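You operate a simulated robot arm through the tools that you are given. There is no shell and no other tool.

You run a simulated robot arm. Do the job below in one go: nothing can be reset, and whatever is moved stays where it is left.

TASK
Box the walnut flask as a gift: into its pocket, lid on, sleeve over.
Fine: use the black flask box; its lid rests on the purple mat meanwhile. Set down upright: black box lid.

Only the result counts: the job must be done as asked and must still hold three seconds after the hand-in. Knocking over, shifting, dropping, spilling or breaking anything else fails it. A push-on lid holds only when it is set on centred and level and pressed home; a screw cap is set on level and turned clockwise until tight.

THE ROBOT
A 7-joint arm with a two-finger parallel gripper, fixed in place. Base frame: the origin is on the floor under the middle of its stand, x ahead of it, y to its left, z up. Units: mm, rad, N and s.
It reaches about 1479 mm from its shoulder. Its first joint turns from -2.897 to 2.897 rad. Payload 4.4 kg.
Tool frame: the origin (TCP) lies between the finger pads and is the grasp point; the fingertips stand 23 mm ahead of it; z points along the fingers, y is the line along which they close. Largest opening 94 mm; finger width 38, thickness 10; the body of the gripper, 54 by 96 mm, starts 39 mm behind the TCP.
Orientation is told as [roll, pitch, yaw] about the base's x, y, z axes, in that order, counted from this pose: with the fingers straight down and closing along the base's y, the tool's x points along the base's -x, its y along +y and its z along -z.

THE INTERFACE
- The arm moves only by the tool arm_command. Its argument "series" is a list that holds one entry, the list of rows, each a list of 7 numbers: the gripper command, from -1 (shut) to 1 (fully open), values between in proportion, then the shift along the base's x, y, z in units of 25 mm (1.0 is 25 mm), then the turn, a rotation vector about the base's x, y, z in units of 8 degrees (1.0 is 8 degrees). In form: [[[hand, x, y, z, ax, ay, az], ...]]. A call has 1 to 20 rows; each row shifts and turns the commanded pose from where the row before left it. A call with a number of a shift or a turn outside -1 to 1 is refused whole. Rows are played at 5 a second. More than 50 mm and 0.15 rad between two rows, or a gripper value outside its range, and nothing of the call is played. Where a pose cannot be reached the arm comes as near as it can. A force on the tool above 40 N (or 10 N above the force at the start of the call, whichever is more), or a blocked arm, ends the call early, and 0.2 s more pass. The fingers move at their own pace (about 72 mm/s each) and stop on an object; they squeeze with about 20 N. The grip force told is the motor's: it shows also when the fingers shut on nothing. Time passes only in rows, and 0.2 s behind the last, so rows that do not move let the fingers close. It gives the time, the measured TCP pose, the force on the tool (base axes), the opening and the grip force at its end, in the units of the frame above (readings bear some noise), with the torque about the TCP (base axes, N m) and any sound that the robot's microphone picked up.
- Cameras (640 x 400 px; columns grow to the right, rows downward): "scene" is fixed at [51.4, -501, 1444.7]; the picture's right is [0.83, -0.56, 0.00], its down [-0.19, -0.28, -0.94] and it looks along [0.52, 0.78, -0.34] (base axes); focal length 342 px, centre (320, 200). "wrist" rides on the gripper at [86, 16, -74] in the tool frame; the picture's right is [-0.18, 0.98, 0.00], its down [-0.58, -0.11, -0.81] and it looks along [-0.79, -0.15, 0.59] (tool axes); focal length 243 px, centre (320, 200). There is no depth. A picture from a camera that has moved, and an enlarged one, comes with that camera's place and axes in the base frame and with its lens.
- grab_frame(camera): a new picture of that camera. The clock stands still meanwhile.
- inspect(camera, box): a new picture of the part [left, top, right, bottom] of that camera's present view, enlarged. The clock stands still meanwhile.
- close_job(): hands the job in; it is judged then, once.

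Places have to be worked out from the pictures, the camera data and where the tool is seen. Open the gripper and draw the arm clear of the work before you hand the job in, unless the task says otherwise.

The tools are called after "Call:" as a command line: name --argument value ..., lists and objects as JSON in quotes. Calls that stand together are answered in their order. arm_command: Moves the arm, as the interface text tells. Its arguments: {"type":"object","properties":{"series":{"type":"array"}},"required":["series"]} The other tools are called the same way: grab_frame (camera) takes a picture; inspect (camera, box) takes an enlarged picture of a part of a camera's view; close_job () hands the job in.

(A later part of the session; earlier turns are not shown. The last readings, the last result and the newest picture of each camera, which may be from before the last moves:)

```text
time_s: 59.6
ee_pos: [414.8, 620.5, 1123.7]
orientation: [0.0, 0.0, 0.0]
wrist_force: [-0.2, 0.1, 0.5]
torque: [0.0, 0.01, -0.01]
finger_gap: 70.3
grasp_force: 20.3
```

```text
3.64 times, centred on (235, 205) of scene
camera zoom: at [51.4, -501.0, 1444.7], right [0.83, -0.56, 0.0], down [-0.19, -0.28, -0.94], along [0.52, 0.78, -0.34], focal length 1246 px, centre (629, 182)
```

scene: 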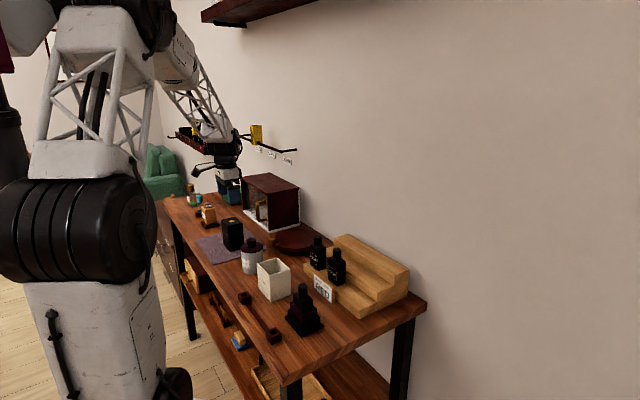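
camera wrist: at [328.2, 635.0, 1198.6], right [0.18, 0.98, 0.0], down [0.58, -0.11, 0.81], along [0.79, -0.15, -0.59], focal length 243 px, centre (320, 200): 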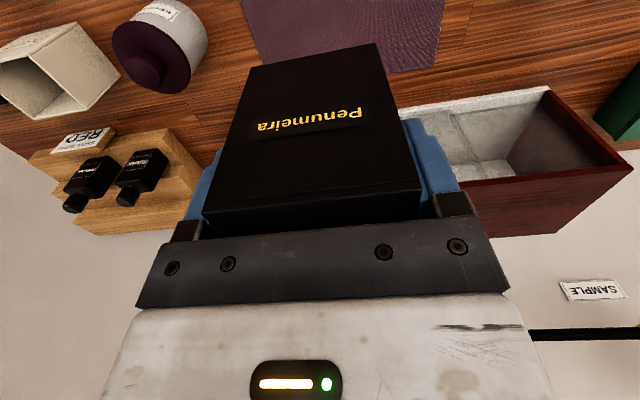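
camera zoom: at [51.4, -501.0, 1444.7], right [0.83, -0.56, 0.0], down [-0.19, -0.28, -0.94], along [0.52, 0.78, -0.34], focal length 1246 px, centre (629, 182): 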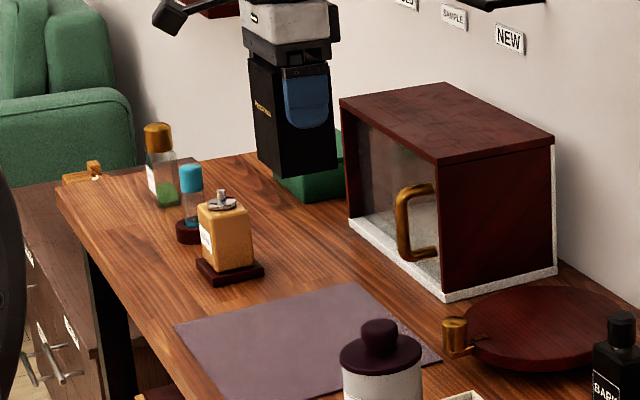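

The lid is securely held and lifted. I'll carry it back over the box base at this height.

Call:
arm_command --series '[[[-1, 0, -0.999, 0, 0, 0, 0], [-1, 0, -0.999, 0, 0, 0, 0], [-1, 0, -0.999, 0, 0, 0, 0], [-1, 0, -0.999, 0, 0, 0, 0], [-1, 0, -0.999, 0, 0, 0, 0], [-1, 0, -0.999, 0, 0, 0, 0], [-1, 0, -0.999, 0, 0, 0, 0], [-1, 0, -0.999, 0, 0, 0, 0], [-1, 0, -0.999, 0, 0, 0, 0], [-1, 0, -0.999, 0, 0, 0, 0], [-1, 0, -0.999, 0, 0, 0, 0], [-1, 0, -0.999, 0, 0, 0, 0], [-1, 0, -0.999, 0, 0, 0, 0], [-1, 0, -0.999, 0, 0, 0, 0], [-1, 0, -0.999, 0, 0, 0, 0], [-1, 0, -0.999, 0, 0, 0, 0], [-1, 0, -0.999, 0, 0, 0, 0], [-1, 0, -0.999, 0, 0, 0, 0], [-1, 0, -0.999, 0, 0, 0, 0], [-1, 0, -0.999, 0, 0, 0, 0]]]'

Call:
arm_command --series '[[[-1, 0, 0, -0.8, 0, 0, 0], [-1, 0, 0, -0.8, 0, 0, 0], [-1, 0, 0, -0.4, 0, 0, 0], [-1, 0, 0, 0, 0, 0, 0], [-1, 0, 0, 0, 0, 0, 0]]]'

Call:
grab_frame --camera "wrist"

Call:
inspect --camera "scene" --box '[265, 220, 345, 345]'

```text
time_s: 63.8
ee_pos: [414.7, 119.8, 1121.8]
orientation: [-0.001, 0.0, 0.0]
wrist_force: [0.4, 0.3, 0.2]
torque: [0.04, 0.01, 0.04]
finger_gap: 70.3
grasp_force: 20.2
```

```text
time_s: 65.0
ee_pos: [417.1, 120.5, 1073.0]
orientation: [-0.001, 0.001, 0.001]
wrist_force: [-0.6, -0.2, -0.1]
torque: [-0.02, -0.02, 0.01]
finger_gap: 70.5
grasp_force: 20.4
```

```text
taken
camera wrist: at [329.4, 136.1, 1147.1], right [0.18, 0.98, 0.0], down [0.58, -0.11, 0.81], along [0.79, -0.15, -0.59], focal length 243 px, centre (320, 200)
```

wrist: 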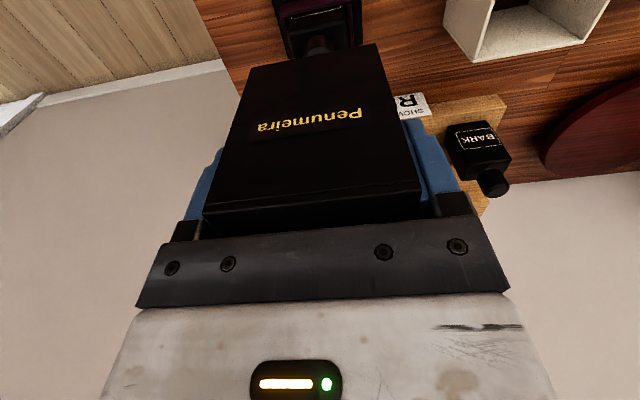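

```text
3.20 times, centred on (305, 282) of scene
camera zoom: at [51.4, -501.0, 1444.7], right [0.83, -0.56, 0.0], down [-0.19, -0.28, -0.94], along [0.52, 0.78, -0.34], focal length 1096 px, centre (368, -64)
```

zoom: 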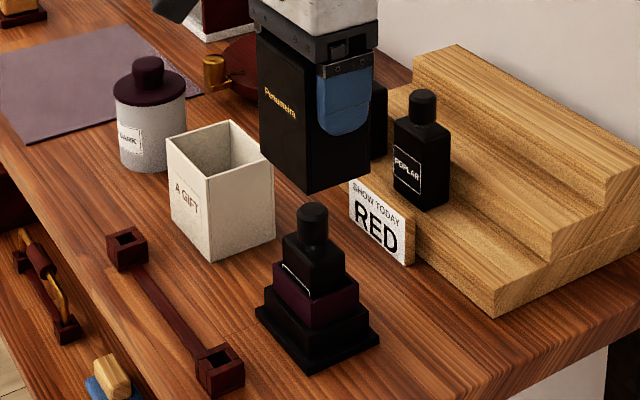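

Lid is above the flask with its bottom about 45 mm over the cap. I'll lower to about 25 mm above the collar and compare edges.

Call:
arm_command --series '[[[-1, 0, 0, -0.6, 0, 0, 0], [-1, 0, 0, -0.6, 0, 0, 0], [-1, 0, 0, -0.6, 0, 0, 0], [-1, 0, 0, -0.6, 0, 0, 0], [-1, 0, 0, -0.54, 0, 0, 0], [-1, 0, 0, 0, 0, 0, 0]]]'

Call:
inspect --camera "wrist" --box '[230, 10, 410, 122]'

Call:
inspect --camera "scene" --box '[280, 260, 335, 345]'

```text
time_s: 66.4
ee_pos: [416.4, 119.6, 998.7]
orientation: [-0.001, 0.001, -0.001]
wrist_force: [-0.4, -0.6, -0.3]
torque: [0.04, -0.02, 0.0]
finger_gap: 70.7
grasp_force: 19.7
```

```text
3.56 times, centred on (320, 66) of wrist
camera zoom: at [329.2, 135.2, 1075.0], right [0.18, 0.98, 0.0], down [0.58, -0.11, 0.81], along [0.79, -0.15, -0.59], focal length 863 px, centre (320, 676)
```

zoom: 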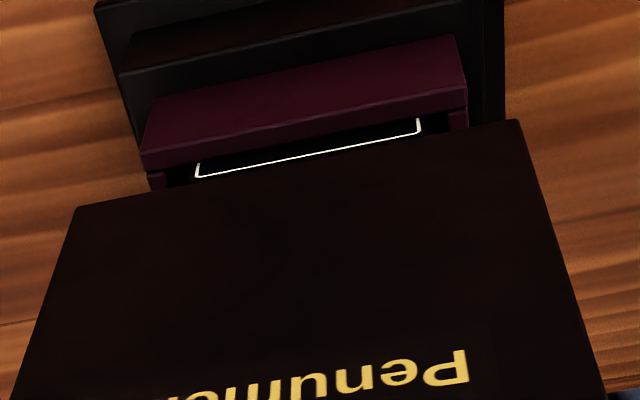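

```text
4.71 times, centred on (308, 302) of scene
camera zoom: at [51.4, -501.0, 1444.7], right [0.83, -0.56, 0.0], down [-0.19, -0.28, -0.94], along [0.52, 0.78, -0.34], focal length 1612 px, centre (379, -282)
```

zoom: 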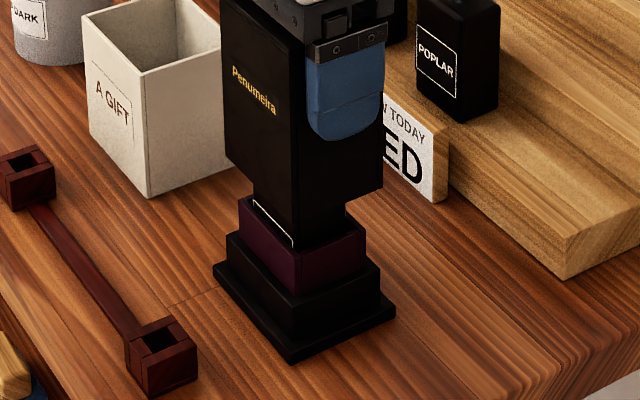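

The lid appears about 1–2 mm too far in +x relative to the collar. I'll shift −1 mm and lower to just above the collar for a closer comparison.

Call:
arm_command --series '[[[-1, -0.04, 0, -0.35, 0, 0, 0], [-1, 0, 0, -0.35, 0, 0, 0], [-1, 0, 0, 0, 0, 0, 0], [-1, 0, 0, 0, 0, 0, 0]]]'

Call:
inspect --camera "wrist" --box '[230, 10, 410, 122]'

Call:
inspect --camera "scene" --box '[285, 285, 335, 340]'

```text
time_s: 67.4
ee_pos: [415.5, 119.8, 981.6]
orientation: [0.0, 0.0, 0.0]
wrist_force: [0.5, -0.3, -0.3]
torque: [-0.02, -0.02, -0.03]
finger_gap: 70.7
grasp_force: 19.8
```

```text
3.56 times, centred on (320, 66) of wrist
camera zoom: at [328.1, 136.0, 1057.3], right [0.18, 0.98, 0.0], down [0.58, -0.11, 0.81], along [0.79, -0.15, -0.59], focal length 863 px, centre (320, 676)
```

zoom: 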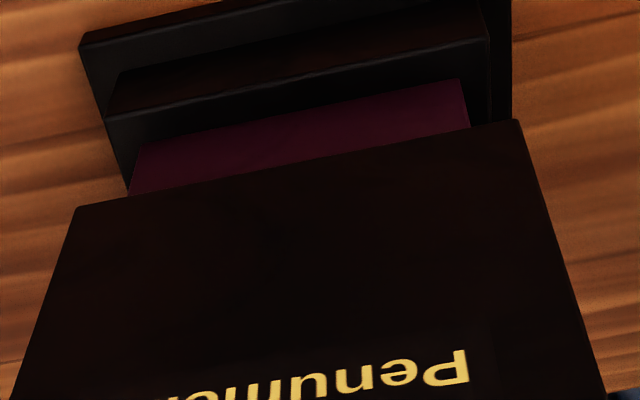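

```text
7.27 times, centred on (310, 312) of scene
camera zoom: at [51.4, -501.0, 1444.7], right [0.83, -0.56, 0.0], down [-0.19, -0.28, -0.94], along [0.52, 0.78, -0.34], focal length 2491 px, centre (393, -618)
```

zoom: 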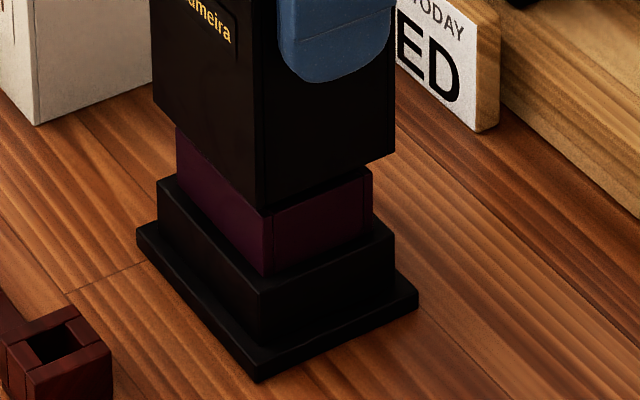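

Lid and base body now line up laterally within about 0.3 mm in the scene view, with a slight −0.5 mm y trim needed. I'll trim and lower in small steps, watching the force.

Call:
arm_command --series '[[[-1, 0, -0.02, -0.12, 0, 0, 0], [-1, 0, 0, -0.12, 0, 0, 0], [-1, 0, 0, -0.12, 0, 0, 0]]]'

Call:
arm_command --series '[[[-1, 0, 0, -0.12, 0, 0, 0], [-1, 0, 0, 0, 0, 0, 0]]]'

Call:
inspect --camera "scene" --box '[285, 285, 335, 340]'

```text
time_s: 68.2
ee_pos: [414.3, 120.5, 973.3]
orientation: [0.0, -0.001, 0.001]
wrist_force: [0.2, 0.5, -0.5]
torque: [-0.01, 0.01, 0.0]
finger_gap: 70.7
grasp_force: 19.7
```

```text
time_s: 68.8
ee_pos: [413.9, 119.5, 969.9]
orientation: [0.001, -0.001, 0.001]
wrist_force: [0.4, -0.7, -0.1]
torque: [-0.02, -0.04, 0.0]
finger_gap: 70.6
grasp_force: 20.6
```

```text
7.27 times, centred on (310, 312) of scene
camera zoom: at [51.4, -501.0, 1444.7], right [0.83, -0.56, 0.0], down [-0.19, -0.28, -0.94], along [0.52, 0.78, -0.34], focal length 2491 px, centre (393, -618)
```

zoom: 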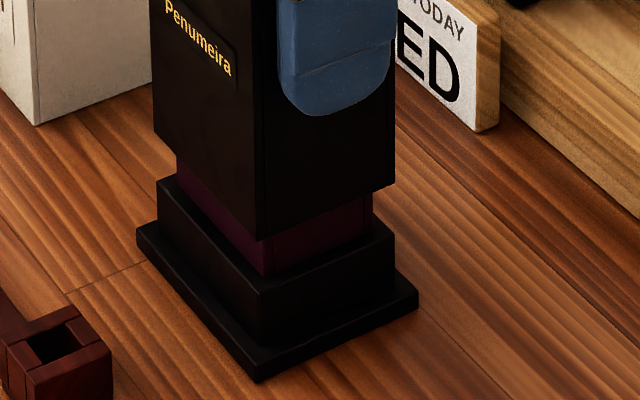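

The lid has slipped over the collar with no contact force. I'll continue down in 3 mm steps.

Call:
arm_command --series '[[[-1, 0, 0, -0.12, 0, 0, 0], [-1, 0, 0, -0.12, 0, 0, 0], [-1, 0, 0, -0.12, 0, 0, 0]]]'

Call:
inspect --camera "wrist" --box '[230, 10, 410, 122]'

Call:
inspect --camera "scene" --box '[285, 285, 335, 340]'

```text
time_s: 69.6
ee_pos: [415.5, 120.3, 959.5]
orientation: [0.001, -0.001, -0.002]
wrist_force: [0.7, 1.0, -0.8]
torque: [0.01, -0.02, 0.02]
finger_gap: 70.4
grasp_force: 20.1
```

```text
3.56 times, centred on (320, 66) of wrist
camera zoom: at [328.3, 135.0, 1035.5], right [0.18, 0.98, 0.0], down [0.58, -0.11, 0.81], along [0.79, -0.15, -0.59], focal length 863 px, centre (320, 676)
```

zoom: 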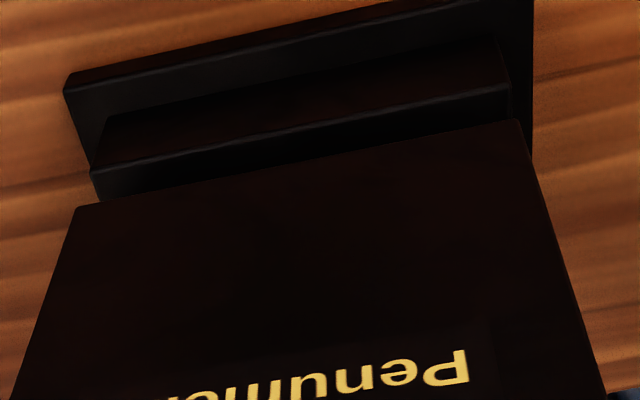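

```text
7.27 times, centred on (310, 312) of scene
camera zoom: at [51.4, -501.0, 1444.7], right [0.83, -0.56, 0.0], down [-0.19, -0.28, -0.94], along [0.52, 0.78, -0.34], focal length 2491 px, centre (393, -618)
```

zoom: 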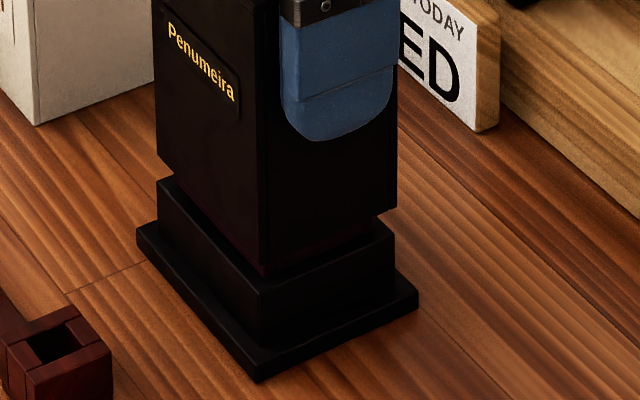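

Lid and base align within about 0.6 mm in both views, and roughly 12 mm remains to the shoulder. Lower 8 mm more, then feel for seating.

Call:
arm_command --series '[[[-1, 0, 0, -0.1, 0, 0, 0], [-1, 0, 0, -0.1, 0, 0, 0], [-1, 0, 0, -0.1, 0, 0, 0]]]'

Call:
arm_command --series '[[[-1, 0, 0, -0.08, 0, 0, 0]]]'

Call:
inspect --camera "scene" --box '[285, 285, 335, 340]'

```text
time_s: 70.4
ee_pos: [415.3, 119.6, 951.7]
orientation: [-0.001, 0.0, 0.0]
wrist_force: [-0.1, -0.4, -0.3]
torque: [-0.01, 0.04, -0.03]
finger_gap: 70.4
grasp_force: 20.0
```

```text
time_s: 70.8
ee_pos: [416.3, 119.0, 951.4]
orientation: [0.001, 0.0, 0.0]
wrist_force: [-0.7, 0.0, -0.7]
torque: [0.01, -0.01, -0.02]
finger_gap: 70.6
grasp_force: 19.8
```

```text
7.27 times, centred on (310, 312) of scene
camera zoom: at [51.4, -501.0, 1444.7], right [0.83, -0.56, 0.0], down [-0.19, -0.28, -0.94], along [0.52, 0.78, -0.34], focal length 2491 px, centre (393, -618)
```

zoom: 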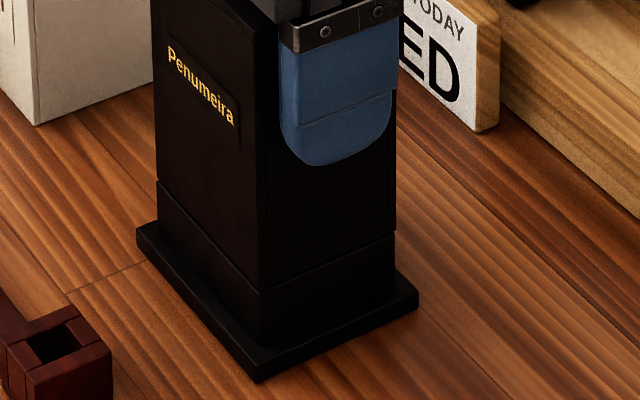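

The lid is a couple of mm above its seat. I'll continue in 1.5 mm steps until the force shows contact.

Call:
arm_command --series '[[[-1, 0, 0, -0.06, 0, 0, 0]]]'

Call:
arm_command --series '[[[-1, 0, 0, -0.06, 0, 0, 0]]]'

```text
time_s: 71.2
ee_pos: [415.2, 120.6, 950.1]
orientation: [0.0, -0.003, -0.003]
wrist_force: [-5.1, -0.5, 12.3]
torque: [-0.07, 0.47, 0.01]
finger_gap: 70.5
grasp_force: 20.4
```

```text
time_s: 71.6
ee_pos: [416.2, 120.3, 947.8]
orientation: [-0.001, -0.002, 0.0]
wrist_force: [-3.2, -0.3, 19.2]
torque: [-0.07, -0.15, 0.02]
finger_gap: 70.9
grasp_force: 19.9
```

Contact is building (19 N). One more small step to push it toward home, then look at the seam.

Call:
arm_command --series '[[[-1, 0, 0, -0.04, 0, 0, 0], [-1, 0, 0, 0, 0, 0, 0]]]'

Call:
inspect --camera "scene" --box '[290, 300, 332, 338]'

Call:
inspect --camera "wrist" --box '[230, 10, 410, 122]'

```text
time_s: 72.2
ee_pos: [416.0, 120.3, 946.7]
orientation: [0.0, -0.003, 0.001]
wrist_force: [0.9, 1.8, 19.7]
torque: [0.0, -0.13, -0.01]
finger_gap: 70.6
grasp_force: 20.6
```

```text
10.53 times, centred on (311, 319) of scene
camera zoom: at [51.4, -501.0, 1444.7], right [0.83, -0.56, 0.0], down [-0.19, -0.28, -0.94], along [0.52, 0.78, -0.34], focal length 3605 px, centre (415, -1053)
```

zoom: 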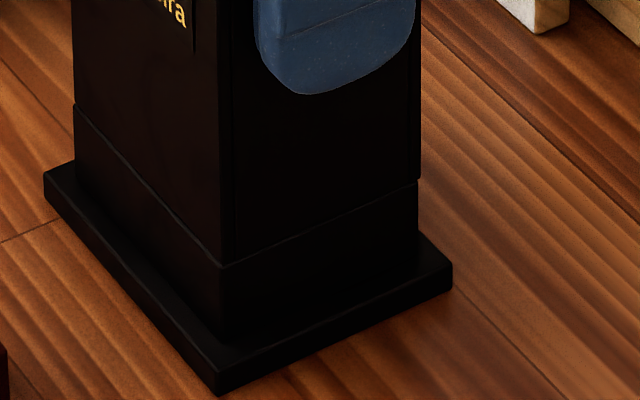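

```text
3.56 times, centred on (320, 66) of wrist
camera zoom: at [328.8, 135.4, 1022.1], right [0.18, 0.98, 0.0], down [0.58, -0.11, 0.81], along [0.79, -0.15, -0.59], focal length 863 px, centre (320, 676)
```

zoom: 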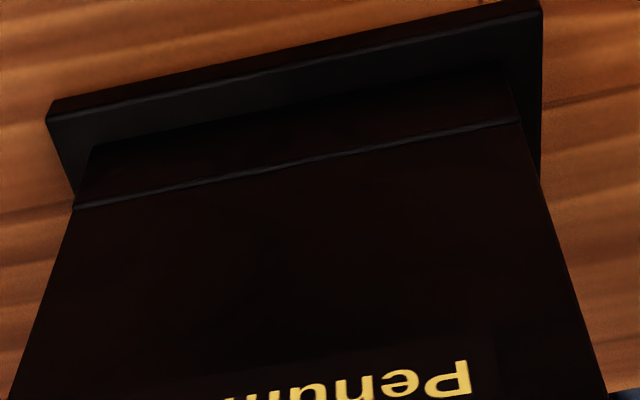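

The seam looks closed. I'll relax the load a little and release the lid, then press it home with the palm.

Call:
arm_command --series '[[[-1, 0, 0, 0.05, 0, 0, 0], [-1, 0, 0, 0, 0, 0, 0]]]'

Call:
arm_command --series '[[[1, 0, 0, 0, 0, 0, 0], [1, 0, 0, 0, 0, 0, 0], [1, 0, 0, 0, 0, 0, 0]]]'

Call:
inspect --camera "scene" --box '[280, 260, 335, 340]'

Call:
grab_frame --camera "wrist"

```text
time_s: 72.8
ee_pos: [414.6, 118.8, 947.0]
orientation: [0.001, 0.003, 0.001]
wrist_force: [1.2, 0.4, -0.6]
torque: [0.04, 0.0, 0.05]
finger_gap: 70.5
grasp_force: 19.9
```

```text
time_s: 73.6
ee_pos: [416.0, 118.7, 948.8]
orientation: [-0.001, 0.0, 0.002]
wrist_force: [-0.4, -0.2, -1.0]
torque: [0.01, -0.01, 0.03]
finger_gap: 94.0
grasp_force: 0.1
```

```text
5.00 times, centred on (308, 300) of scene
camera zoom: at [51.4, -501.0, 1444.7], right [0.83, -0.56, 0.0], down [-0.19, -0.28, -0.94], along [0.52, 0.78, -0.34], focal length 1713 px, centre (382, -300)
```

zoom: 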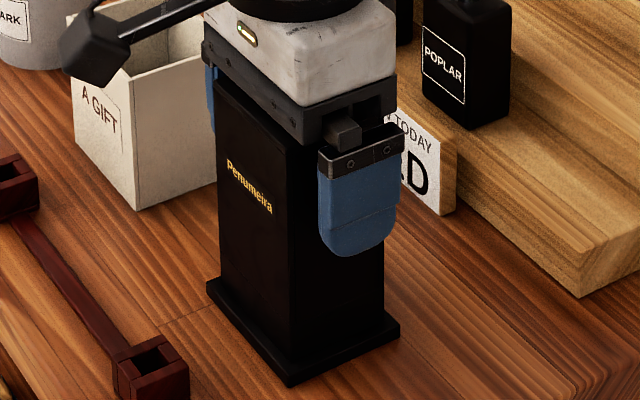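

```text
taken
camera wrist: at [328.3, 135.3, 1023.2], right [0.18, 0.98, 0.0], down [0.58, -0.11, 0.81], along [0.79, -0.15, -0.59], focal length 243 px, centre (320, 200)
```

wrist: 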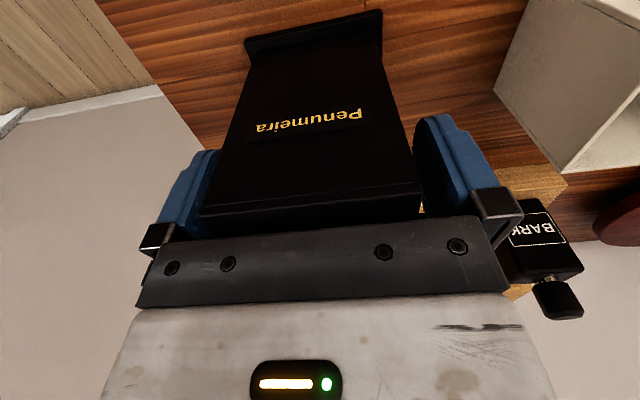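

The lid sits in place. I'll lower the open gripper so the palm bears centrally on the lid top and presses it home, checking force step by step.

Call:
arm_command --series '[[[1, 0.03, 0, -0.1, 0, 0, 0], [1, 0, 0, -0.1, 0, 0, 0], [1, 0, 0, 0, 0, 0, 0]]]'

Call:
arm_command --series '[[[1, 0, 0, -0.08, 0, 0, 0]]]'

Call:
arm_command --series '[[[1, 0, 0, -0.06, 0, 0, 0]]]'

```text
time_s: 74.4
ee_pos: [417.4, 121.3, 943.1]
orientation: [0.001, 0.001, 0.0]
wrist_force: [-0.6, -0.7, 0.5]
torque: [0.0, 0.0, -0.01]
finger_gap: 94.0
grasp_force: 0.1
```

```text
time_s: 74.8
ee_pos: [416.4, 119.6, 940.9]
orientation: [0.001, -0.001, 0.0]
wrist_force: [0.3, 0.4, 3.4]
torque: [-0.03, 0.01, -0.02]
finger_gap: 94.1
grasp_force: 0.0
```

```text
time_s: 75.2
ee_pos: [416.8, 119.4, 940.7]
orientation: [0.0, -0.002, 0.0]
wrist_force: [-2.4, 0.3, 24.5]
torque: [-0.06, 0.03, 0.03]
finger_gap: 93.8
grasp_force: 0.0
```

The palm touches the lid top at TCP z≈940.8 (lid top ≈979–980, matching the original height) and presses with 24 N. One more small push.

Call:
arm_command --series '[[[1, 0, 0, -0.035, 0, 0, 0], [1, 0, 0, 0, 0, 0, 0]]]'

Call:
inspect --camera "scene" --box '[290, 300, 332, 338]'

```text
time_s: 75.6
ee_pos: [417.8, 119.6, 941.4]
orientation: [0.0, -0.003, -0.001]
wrist_force: [-5.2, -0.5, 16.2]
torque: [0.01, -0.01, 0.0]
finger_gap: 94.0
grasp_force: 0.0
stopped in row 2: the force on the tool passed its limit at 42 N (the readings are from after the stop); the commanded pose is now the measured one
```

```text
10.53 times, centred on (311, 319) of scene
camera zoom: at [51.4, -501.0, 1444.7], right [0.83, -0.56, 0.0], down [-0.19, -0.28, -0.94], along [0.52, 0.78, -0.34], focal length 3605 px, centre (415, -1053)
```

zoom: 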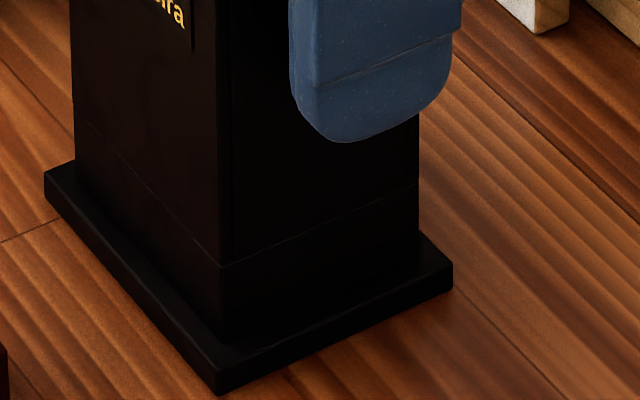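

The seam is now tightly closed; the lid is pressed home. I'll withdraw straight up and then move over to view the sleeve.

Call:
arm_command --series '[[[1, 0, 0, 0.3, 0, 0, 0], [1, 0, 0, 0.7, 0, 0, 0], [1, 0, 0, 1, 0, 0, 0], [1, 0, 0, 1, 0, 0, 0], [1, 0, 0, 1, 0, 0, 0], [1, 0, 0, 1, 0, 0, 0], [1, 0, 0, 0, 0, 0, 0]]]'

Call:
inspect --camera "wrist" --box '[240, 0, 400, 120]'

Call:
inspect --camera "scene" --box '[280, 262, 335, 340]'

```text
time_s: 77.2
ee_pos: [416.7, 117.9, 1065.2]
orientation: [0.001, -0.002, 0.002]
wrist_force: [-0.3, 0.2, -0.3]
torque: [0.0, 0.01, 0.02]
finger_gap: 93.8
grasp_force: 0.1
```

```text
3.33 times, centred on (320, 60) of wrist
camera zoom: at [330.7, 133.7, 1140.2], right [0.18, 0.98, 0.0], down [0.58, -0.11, 0.81], along [0.79, -0.15, -0.59], focal length 809 px, centre (320, 667)
```

zoom: 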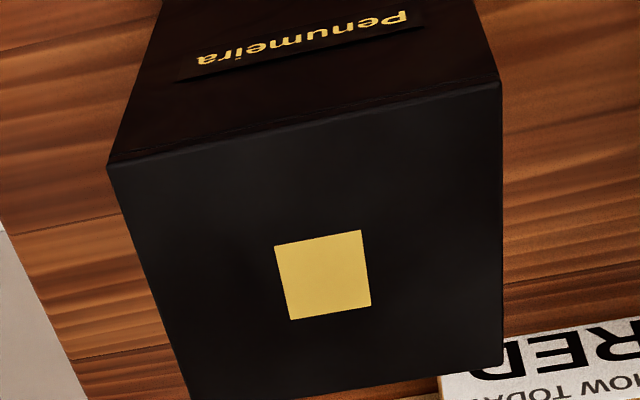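

```text
5.13 times, centred on (308, 301) of scene
camera zoom: at [51.4, -501.0, 1444.7], right [0.83, -0.56, 0.0], down [-0.19, -0.28, -0.94], along [0.52, 0.78, -0.34], focal length 1756 px, centre (384, -318)
```

zoom: 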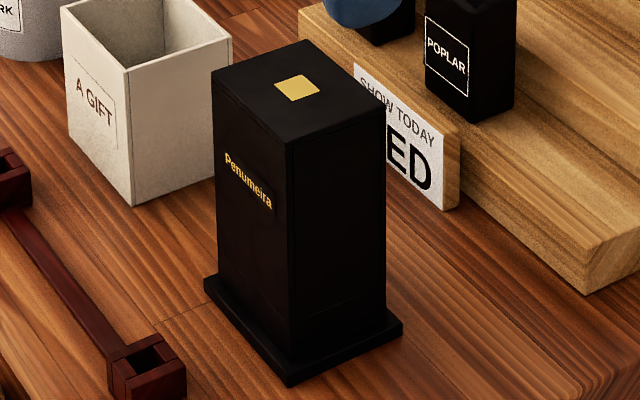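

The box is closed with the lid seated level at its original height (lid centre about (−1.8,+1.1) from the TCP). Now I'll move over the sleeve to measure it.

Call:
arm_command --series '[[[1, 0, 0.83, 0, 0, 0, 0], [1, 0, 0.83, 0, 0, 0, 0], [1, 0, 0.83, 0, 0, 0, 0], [1, 0, 0.83, 0, 0, 0, 0], [1, 0, 0.83, 0, 0, 0, 0], [1, 0, 0.83, 0, 0, 0, 0], [1, 0, 0.83, 0, 0, 0, 0], [1, 0, 0.83, 0, 0, 0, 0], [1, 0, 0, 0, 0, 0, 0]]]'

Call:
grab_frame --camera "wrist"

Call:
inspect --camera "wrist" --box '[240, 0, 410, 110]'

Call:
inspect --camera "scene" --box '[245, 245, 305, 310]'

```text
time_s: 79.2
ee_pos: [417.5, 285.6, 1064.3]
orientation: [0.001, -0.002, 0.0]
wrist_force: [-0.2, 0.1, -0.2]
torque: [-0.02, 0.02, 0.02]
finger_gap: 94.1
grasp_force: 0.1
```

```text
taken
camera wrist: at [330.0, 300.4, 1139.3], right [0.18, 0.98, 0.0], down [0.58, -0.11, 0.81], along [0.79, -0.15, -0.59], focal length 243 px, centre (320, 200)
```

wrist: 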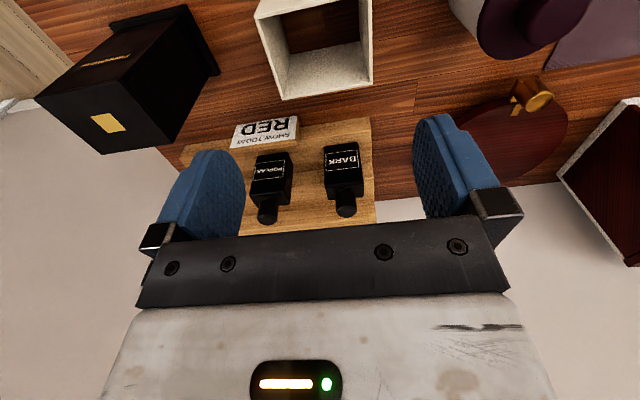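

```text
3.64 times, centred on (325, 55) of wrist
camera zoom: at [330.0, 300.4, 1139.3], right [0.18, 0.98, 0.0], down [0.58, -0.11, 0.81], along [0.79, -0.15, -0.59], focal length 882 px, centre (302, 727)
```

zoom: 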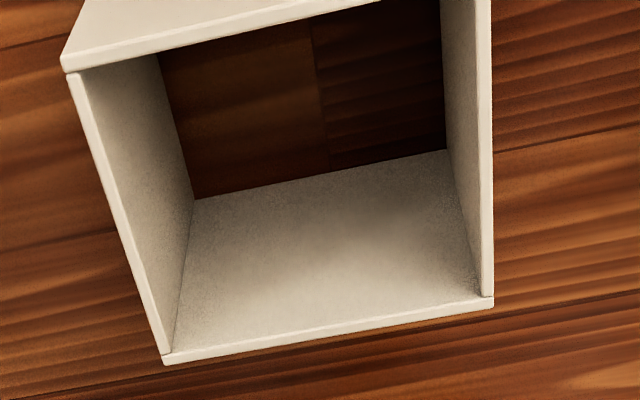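

```text
6.15 times, centred on (275, 278) of scene
camera zoom: at [51.4, -501.0, 1444.7], right [0.83, -0.56, 0.0], down [-0.19, -0.28, -0.94], along [0.52, 0.78, -0.34], focal length 2108 px, centre (597, -277)
```

zoom: 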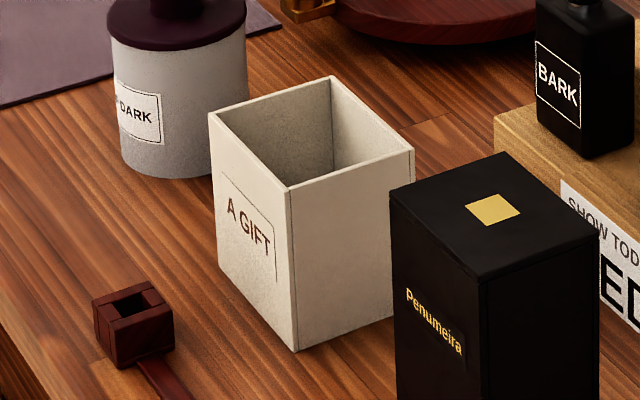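

The sleeve is an open tube about 80.5×62.5 mm outside (inner ≈74×56), top at z≈935 and 85 mm tall, centred under the TCP in y. I'll lower with open fingers toward its rim and check.

Call:
arm_command --series '[[[1, -0.03, 0, -0.8, 0, 0, 0], [1, 0, 0, -0.8, 0, 0, 0], [1, 0, 0, -0.8, 0, 0, 0], [1, 0, 0, -0.8, 0, 0, 0], [1, 0, 0, -0.7, 0, 0, 0], [1, 0, 0, 0, 0, 0, 0]]]'

Call:
grab_frame --camera "wrist"

Call:
inspect --camera "scene" --box '[240, 215, 310, 310]'

```text
time_s: 80.6
ee_pos: [417.8, 285.8, 965.9]
orientation: [-0.001, -0.001, -0.001]
wrist_force: [-0.7, 1.2, -0.9]
torque: [0.03, 0.01, -0.01]
finger_gap: 94.1
grasp_force: 0.0
```

```text
taken
camera wrist: at [330.1, 301.2, 1041.0], right [0.18, 0.98, 0.0], down [0.58, -0.11, 0.81], along [0.79, -0.15, -0.59], focal length 243 px, centre (320, 200)
```

wrist: 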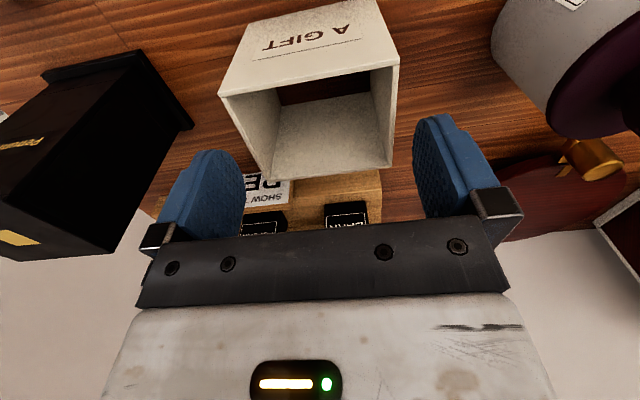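

```text
4.21 times, centred on (275, 262) of scene
camera zoom: at [51.4, -501.0, 1444.7], right [0.83, -0.56, 0.0], down [-0.19, -0.28, -0.94], along [0.52, 0.78, -0.34], focal length 1442 px, centre (510, -63)
```

zoom: 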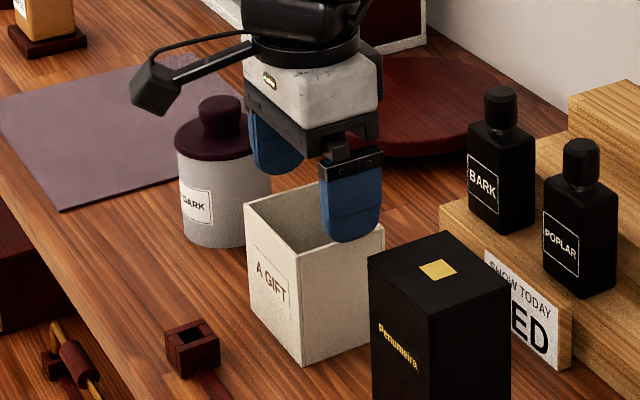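

The fingertips are just above the rim. I'll zoom in on the rim to verify y-centring and height before straddling it.

Call:
inspect --camera "wrist" --box '[205, 70, 430, 210]'

```text
2.84 times, centred on (318, 140) of wrist
camera zoom: at [330.1, 301.2, 1041.0], right [0.18, 0.98, 0.0], down [0.58, -0.11, 0.81], along [0.79, -0.15, -0.59], focal length 690 px, centre (327, 371)
```

zoom: 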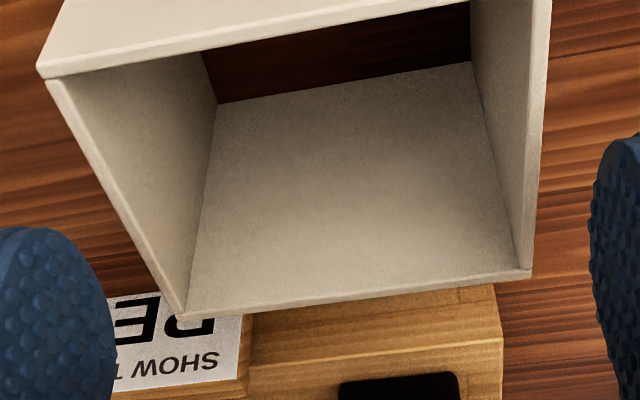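

The rim is at z≈934 and the sleeve centre is about (−2.5,−0.2) mm from the TCP. I'll shift −2.5 in x, lower 28 mm so the fingers overlap the sleeve by about 19 mm, and look.

Call:
arm_command --series '[[[1, -0.1, -0.008, 0, 0, 0, 0], [1, 0, 0, -0.38, 0, 0, 0], [1, 0, 0, -0.38, 0, 0, 0], [1, 0, 0, -0.36, 0, 0, 0], [1, 0, 0, 0, 0, 0, 0]]]'

Call:
grab_frame --camera "wrist"

Call:
inspect --camera "scene" --box '[240, 215, 310, 310]'

```text
time_s: 81.8
ee_pos: [414.7, 286.8, 939.4]
orientation: [0.0, -0.001, 0.001]
wrist_force: [0.1, -0.5, 0.1]
torque: [0.02, -0.01, -0.01]
finger_gap: 93.9
grasp_force: 0.1
```

```text
taken
camera wrist: at [327.4, 301.8, 1013.9], right [0.18, 0.98, 0.0], down [0.58, -0.11, 0.81], along [0.79, -0.15, -0.59], focal length 243 px, centre (320, 200)
```

wrist: 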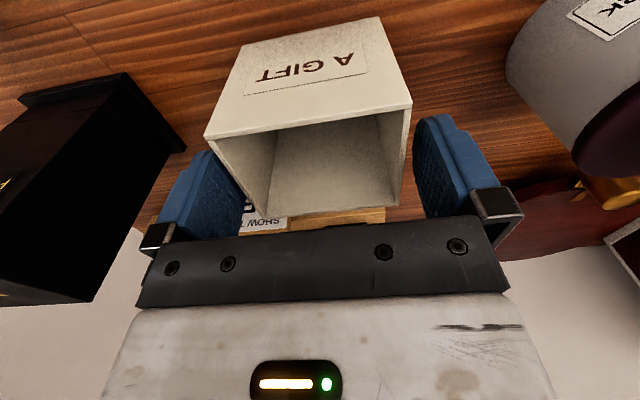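

```text
4.21 times, centred on (275, 262) of scene
camera zoom: at [51.4, -501.0, 1444.7], right [0.83, -0.56, 0.0], down [-0.19, -0.28, -0.94], along [0.52, 0.78, -0.34], focal length 1442 px, centre (510, -63)
```

zoom: 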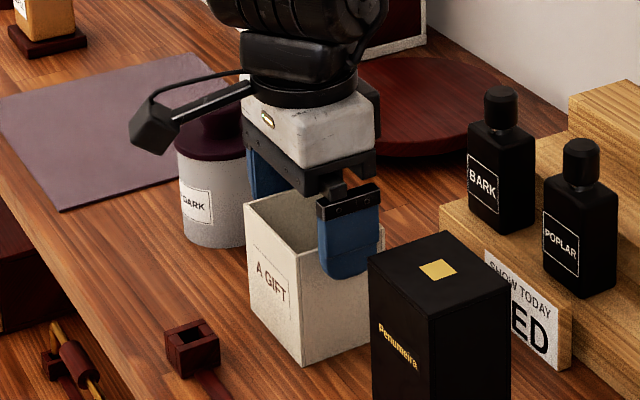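

The fingers flank the sleeve outside both walls. Closing on the sleeve.

Call:
arm_command --series '[[[-1, 0, 0, 0, 0, 0, 0], [-1, 0, 0, 0, 0, 0, 0], [-1, 0, 0, 0, 0, 0, 0], [-1, 0, 0, 0, 0, 0, 0]]]'

Call:
arm_command --series '[[[-1, 0, 0, 0.1, 0, 0, 0], [-1, 0, 0, 0.3, 0, 0, 0], [-1, 0, 0, 0.4, 0, 0, 0], [-1, 0, 0, 0, 0, 0, 0]]]'

Call:
grab_frame --camera "wrist"

Call:
inspect --camera "scene" --box '[240, 215, 310, 310]'

```text
time_s: 82.8
ee_pos: [414.4, 286.3, 940.0]
orientation: [0.0, -0.001, 0.0]
wrist_force: [0.2, 1.3, 0.1]
torque: [0.03, 0.02, 0.01]
finger_gap: 81.0
grasp_force: 19.6
```

```text
time_s: 83.8
ee_pos: [415.0, 284.4, 959.7]
orientation: [-0.001, -0.002, 0.0]
wrist_force: [0.6, 0.6, 0.2]
torque: [0.0, -0.02, 0.0]
finger_gap: 81.1
grasp_force: 20.1
```

```text
taken
camera wrist: at [327.2, 300.6, 1034.9], right [0.18, 0.98, 0.0], down [0.58, -0.11, 0.81], along [0.79, -0.15, -0.59], focal length 243 px, centre (320, 200)
```

wrist: 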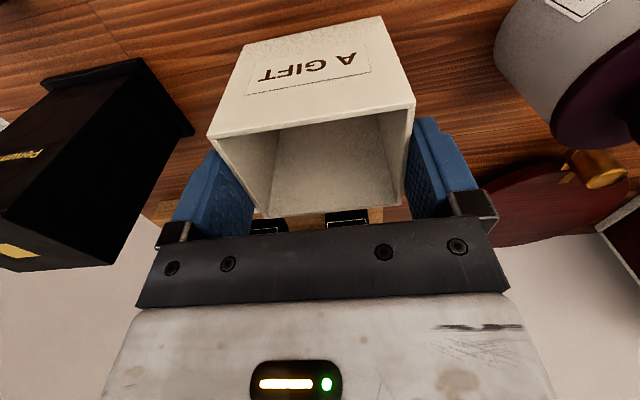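

```text
4.21 times, centred on (275, 262) of scene
camera zoom: at [51.4, -501.0, 1444.7], right [0.83, -0.56, 0.0], down [-0.19, -0.28, -0.94], along [0.52, 0.78, -0.34], focal length 1442 px, centre (510, -63)
```

zoom: 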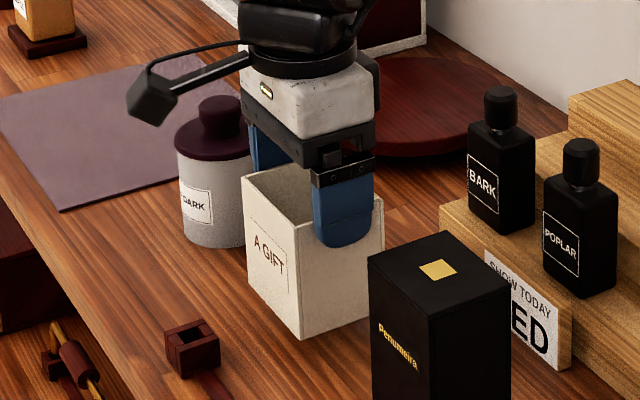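

The sleeve is held (81 mm gap) and lifts straight. I'll raise it so its bottom clears the lid top, then carry it over the box.

Call:
arm_command --series '[[[-1, 0, 0, 0.9, 0, 0, 0], [-1, 0, 0, 0.9, 0, 0, 0], [-1, 0, 0, 0.9, 0, 0, 0], [-1, 0, 0, 0.9, 0, 0, 0], [-1, 0, 0, 0.9, 0, 0, 0], [-1, 0, 0, 0.9, 0, 0, 0], [-1, 0.056, -0.8235, 0, 0, 0, 0], [-1, 0, -0.8235, 0, 0, 0, 0], [-1, 0, -0.8235, 0, 0, 0, 0], [-1, 0, -0.8235, 0, 0, 0, 0], [-1, 0, -0.8235, 0, 0, 0, 0], [-1, 0, -0.8235, 0, 0, 0, 0], [-1, 0, -0.8235, 0, 0, 0, 0], [-1, 0, -0.8235, 0, 0, 0, 0], [-1, 0, 0, 0, 0, 0, 0], [-1, 0, 0, 0, 0, 0, 0]]]'

Call:
grab_frame --camera "wrist"

Call:
inspect --camera "scene" --box '[265, 215, 345, 340]'

Call:
inspect --camera "wrist" --box '[195, 0, 435, 150]'

```text
time_s: 87.2
ee_pos: [416.2, 120.6, 1095.5]
orientation: [-0.002, -0.003, -0.001]
wrist_force: [0.0, -0.3, -0.3]
torque: [0.0, 0.04, 0.01]
finger_gap: 81.1
grasp_force: 19.7
```

```text
taken
camera wrist: at [328.4, 135.9, 1170.3], right [0.18, 0.98, 0.0], down [0.58, -0.11, 0.81], along [0.79, -0.15, -0.59], focal length 243 px, centre (320, 200)
```

wrist: 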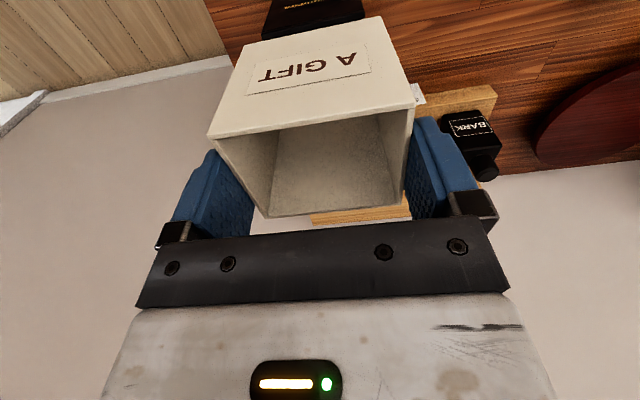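

```text
3.20 times, centred on (305, 278) of scene
camera zoom: at [51.4, -501.0, 1444.7], right [0.83, -0.56, 0.0], down [-0.19, -0.28, -0.94], along [0.52, 0.78, -0.34], focal length 1096 px, centre (368, -48)
```

zoom: 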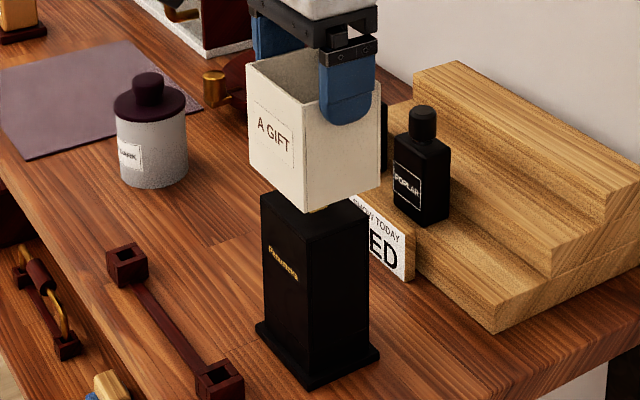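

```text
2.67 times, centred on (315, 75) of wrist
camera zoom: at [328.4, 135.9, 1170.3], right [0.18, 0.98, 0.0], down [0.58, -0.11, 0.81], along [0.79, -0.15, -0.59], focal length 647 px, centre (333, 533)
```

zoom: 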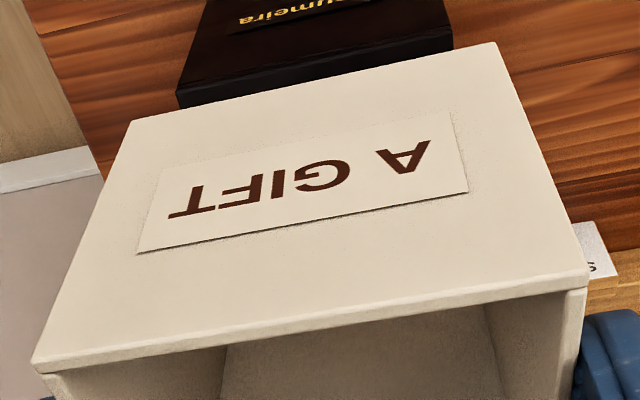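

Sleeve bottom hovers about 25 mm over the lid; relative offset looks like about +1.0 in x and −0.6 in y. I'll apply that and lower 18 mm for a closer check.

Call:
arm_command --series '[[[-1, 0.04, -0.024, -0.36, 0, 0, 0], [-1, 0, 0, -0.36, 0, 0, 0], [-1, 0, 0, 0, 0, 0, 0], [-1, 0, 0, 0, 0, 0, 0]]]'

Call:
inspect --camera "wrist" --box '[225, 0, 405, 70]'

Call:
inspect --camera "scene" --box '[280, 265, 335, 310]'

```text
time_s: 88.2
ee_pos: [417.5, 119.2, 1076.4]
orientation: [-0.001, -0.002, 0.0]
wrist_force: [0.4, -0.4, -0.5]
torque: [0.0, -0.01, -0.03]
finger_gap: 81.2
grasp_force: 19.6
```

```text
3.56 times, centred on (315, 35) of wrist
camera zoom: at [329.8, 135.6, 1151.8], right [0.18, 0.98, 0.0], down [0.58, -0.11, 0.81], along [0.79, -0.15, -0.59], focal length 863 px, centre (338, 787)
```

zoom: 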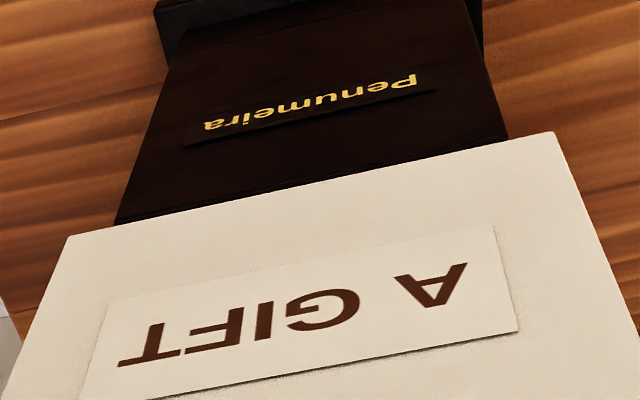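

```text
8.89 times, centred on (308, 288) of scene
camera zoom: at [51.4, -501.0, 1444.7], right [0.83, -0.56, 0.0], down [-0.19, -0.28, -0.94], along [0.52, 0.78, -0.34], focal length 3045 px, centre (431, -578)
```

zoom: 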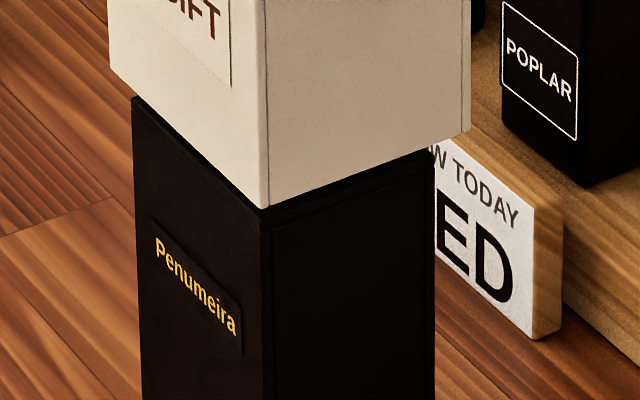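

The sleeve may sit about 1–2 mm too far right in the scene view. I'll zoom in tightly on its corners against the lid corners to measure this properly.

Call:
inspect --camera "scene" --box '[284, 266, 306, 280]'

Call:
inspect --camera "scene" --box '[310, 276, 332, 290]'

Call:
inspect --camera "scene" --box '[290, 282, 312, 296]'

```text
16.00 times, centred on (295, 273) of scene
camera zoom: at [51.4, -501.0, 1444.7], right [0.83, -0.56, 0.0], down [-0.19, -0.28, -0.94], along [0.52, 0.78, -0.34], focal length 5480 px, centre (720, -968)
```

zoom: 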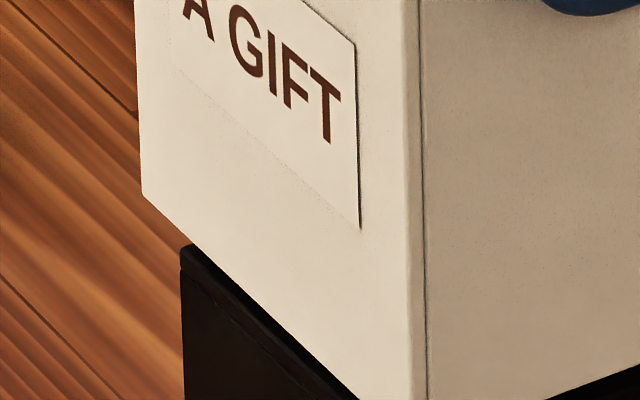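

```text
16.00 times, centred on (321, 283) of scene
camera zoom: at [51.4, -501.0, 1444.7], right [0.83, -0.56, 0.0], down [-0.19, -0.28, -0.94], along [0.52, 0.78, -0.34], focal length 5480 px, centre (304, -1128)
```

zoom: 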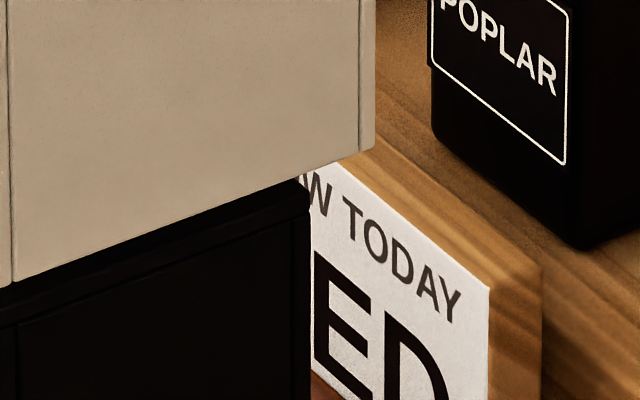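

```text
16.00 times, centred on (301, 289) of scene
camera zoom: at [51.4, -501.0, 1444.7], right [0.83, -0.56, 0.0], down [-0.19, -0.28, -0.94], along [0.52, 0.78, -0.34], focal length 5480 px, centre (624, -1224)
```

zoom: 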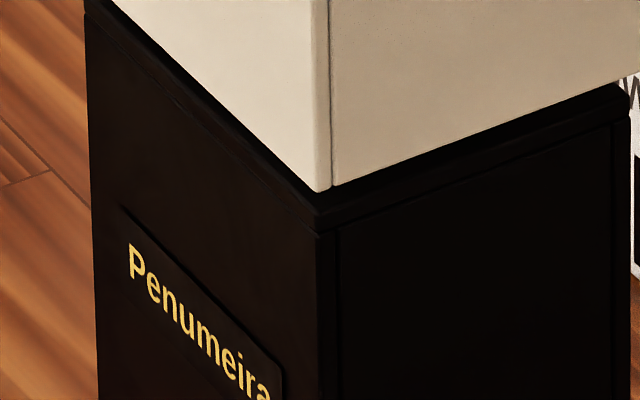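

Careful corner geometry puts the sleeve about 2 mm too far in +x relative to the lid. I'll shift −1.9 mm, lower 4 mm, and re-measure.

Call:
arm_command --series '[[[-1, -0.076, 0, 0, 0, 0, 0], [-1, 0, 0, -0.16, 0, 0, 0], [-1, 0, 0, 0, 0, 0, 0], [-1, 0, 0, 0, 0, 0, 0]]]'

Call:
inspect --camera "scene" --box '[284, 266, 306, 280]'

Call:
inspect --camera "scene" --box '[310, 276, 332, 290]'

Call:
inspect --camera "wrist" --box '[225, 0, 405, 70]'

```text
time_s: 89.2
ee_pos: [414.1, 119.9, 1073.4]
orientation: [0.001, -0.003, -0.001]
wrist_force: [0.5, -0.3, -0.5]
torque: [0.0, 0.02, 0.01]
finger_gap: 80.9
grasp_force: 20.1
```

```text
16.00 times, centred on (295, 273) of scene
camera zoom: at [51.4, -501.0, 1444.7], right [0.83, -0.56, 0.0], down [-0.19, -0.28, -0.94], along [0.52, 0.78, -0.34], focal length 5480 px, centre (720, -968)
```

zoom: 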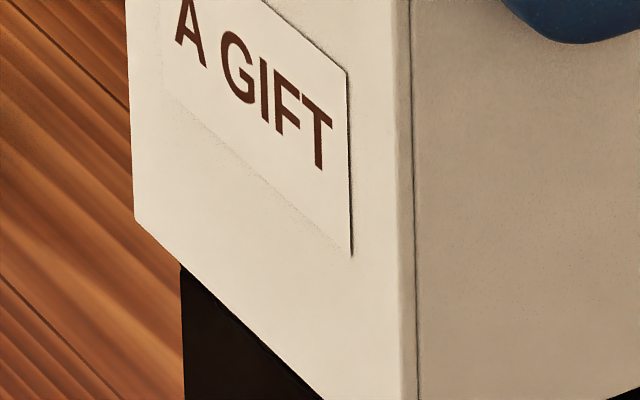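

```text
16.00 times, centred on (321, 283) of scene
camera zoom: at [51.4, -501.0, 1444.7], right [0.83, -0.56, 0.0], down [-0.19, -0.28, -0.94], along [0.52, 0.78, -0.34], focal length 5480 px, centre (304, -1128)
```

zoom: 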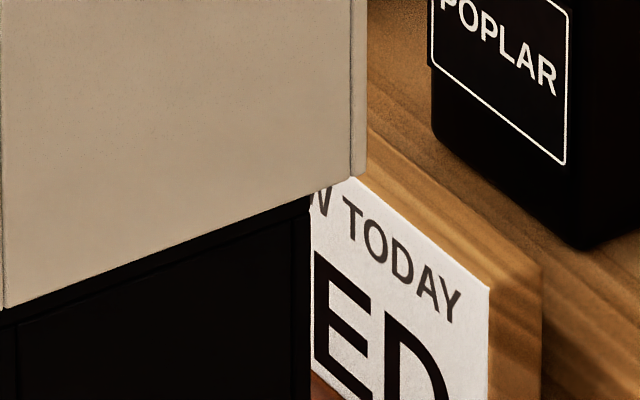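

```text
3.56 times, centred on (315, 35) of wrist
camera zoom: at [328.4, 135.7, 1147.8], right [0.18, 0.98, 0.0], down [0.58, -0.11, 0.81], along [0.79, -0.15, -0.59], focal length 863 px, centre (338, 787)
```

zoom: 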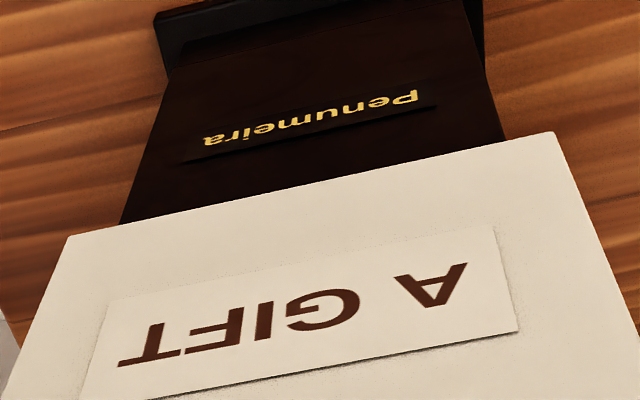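

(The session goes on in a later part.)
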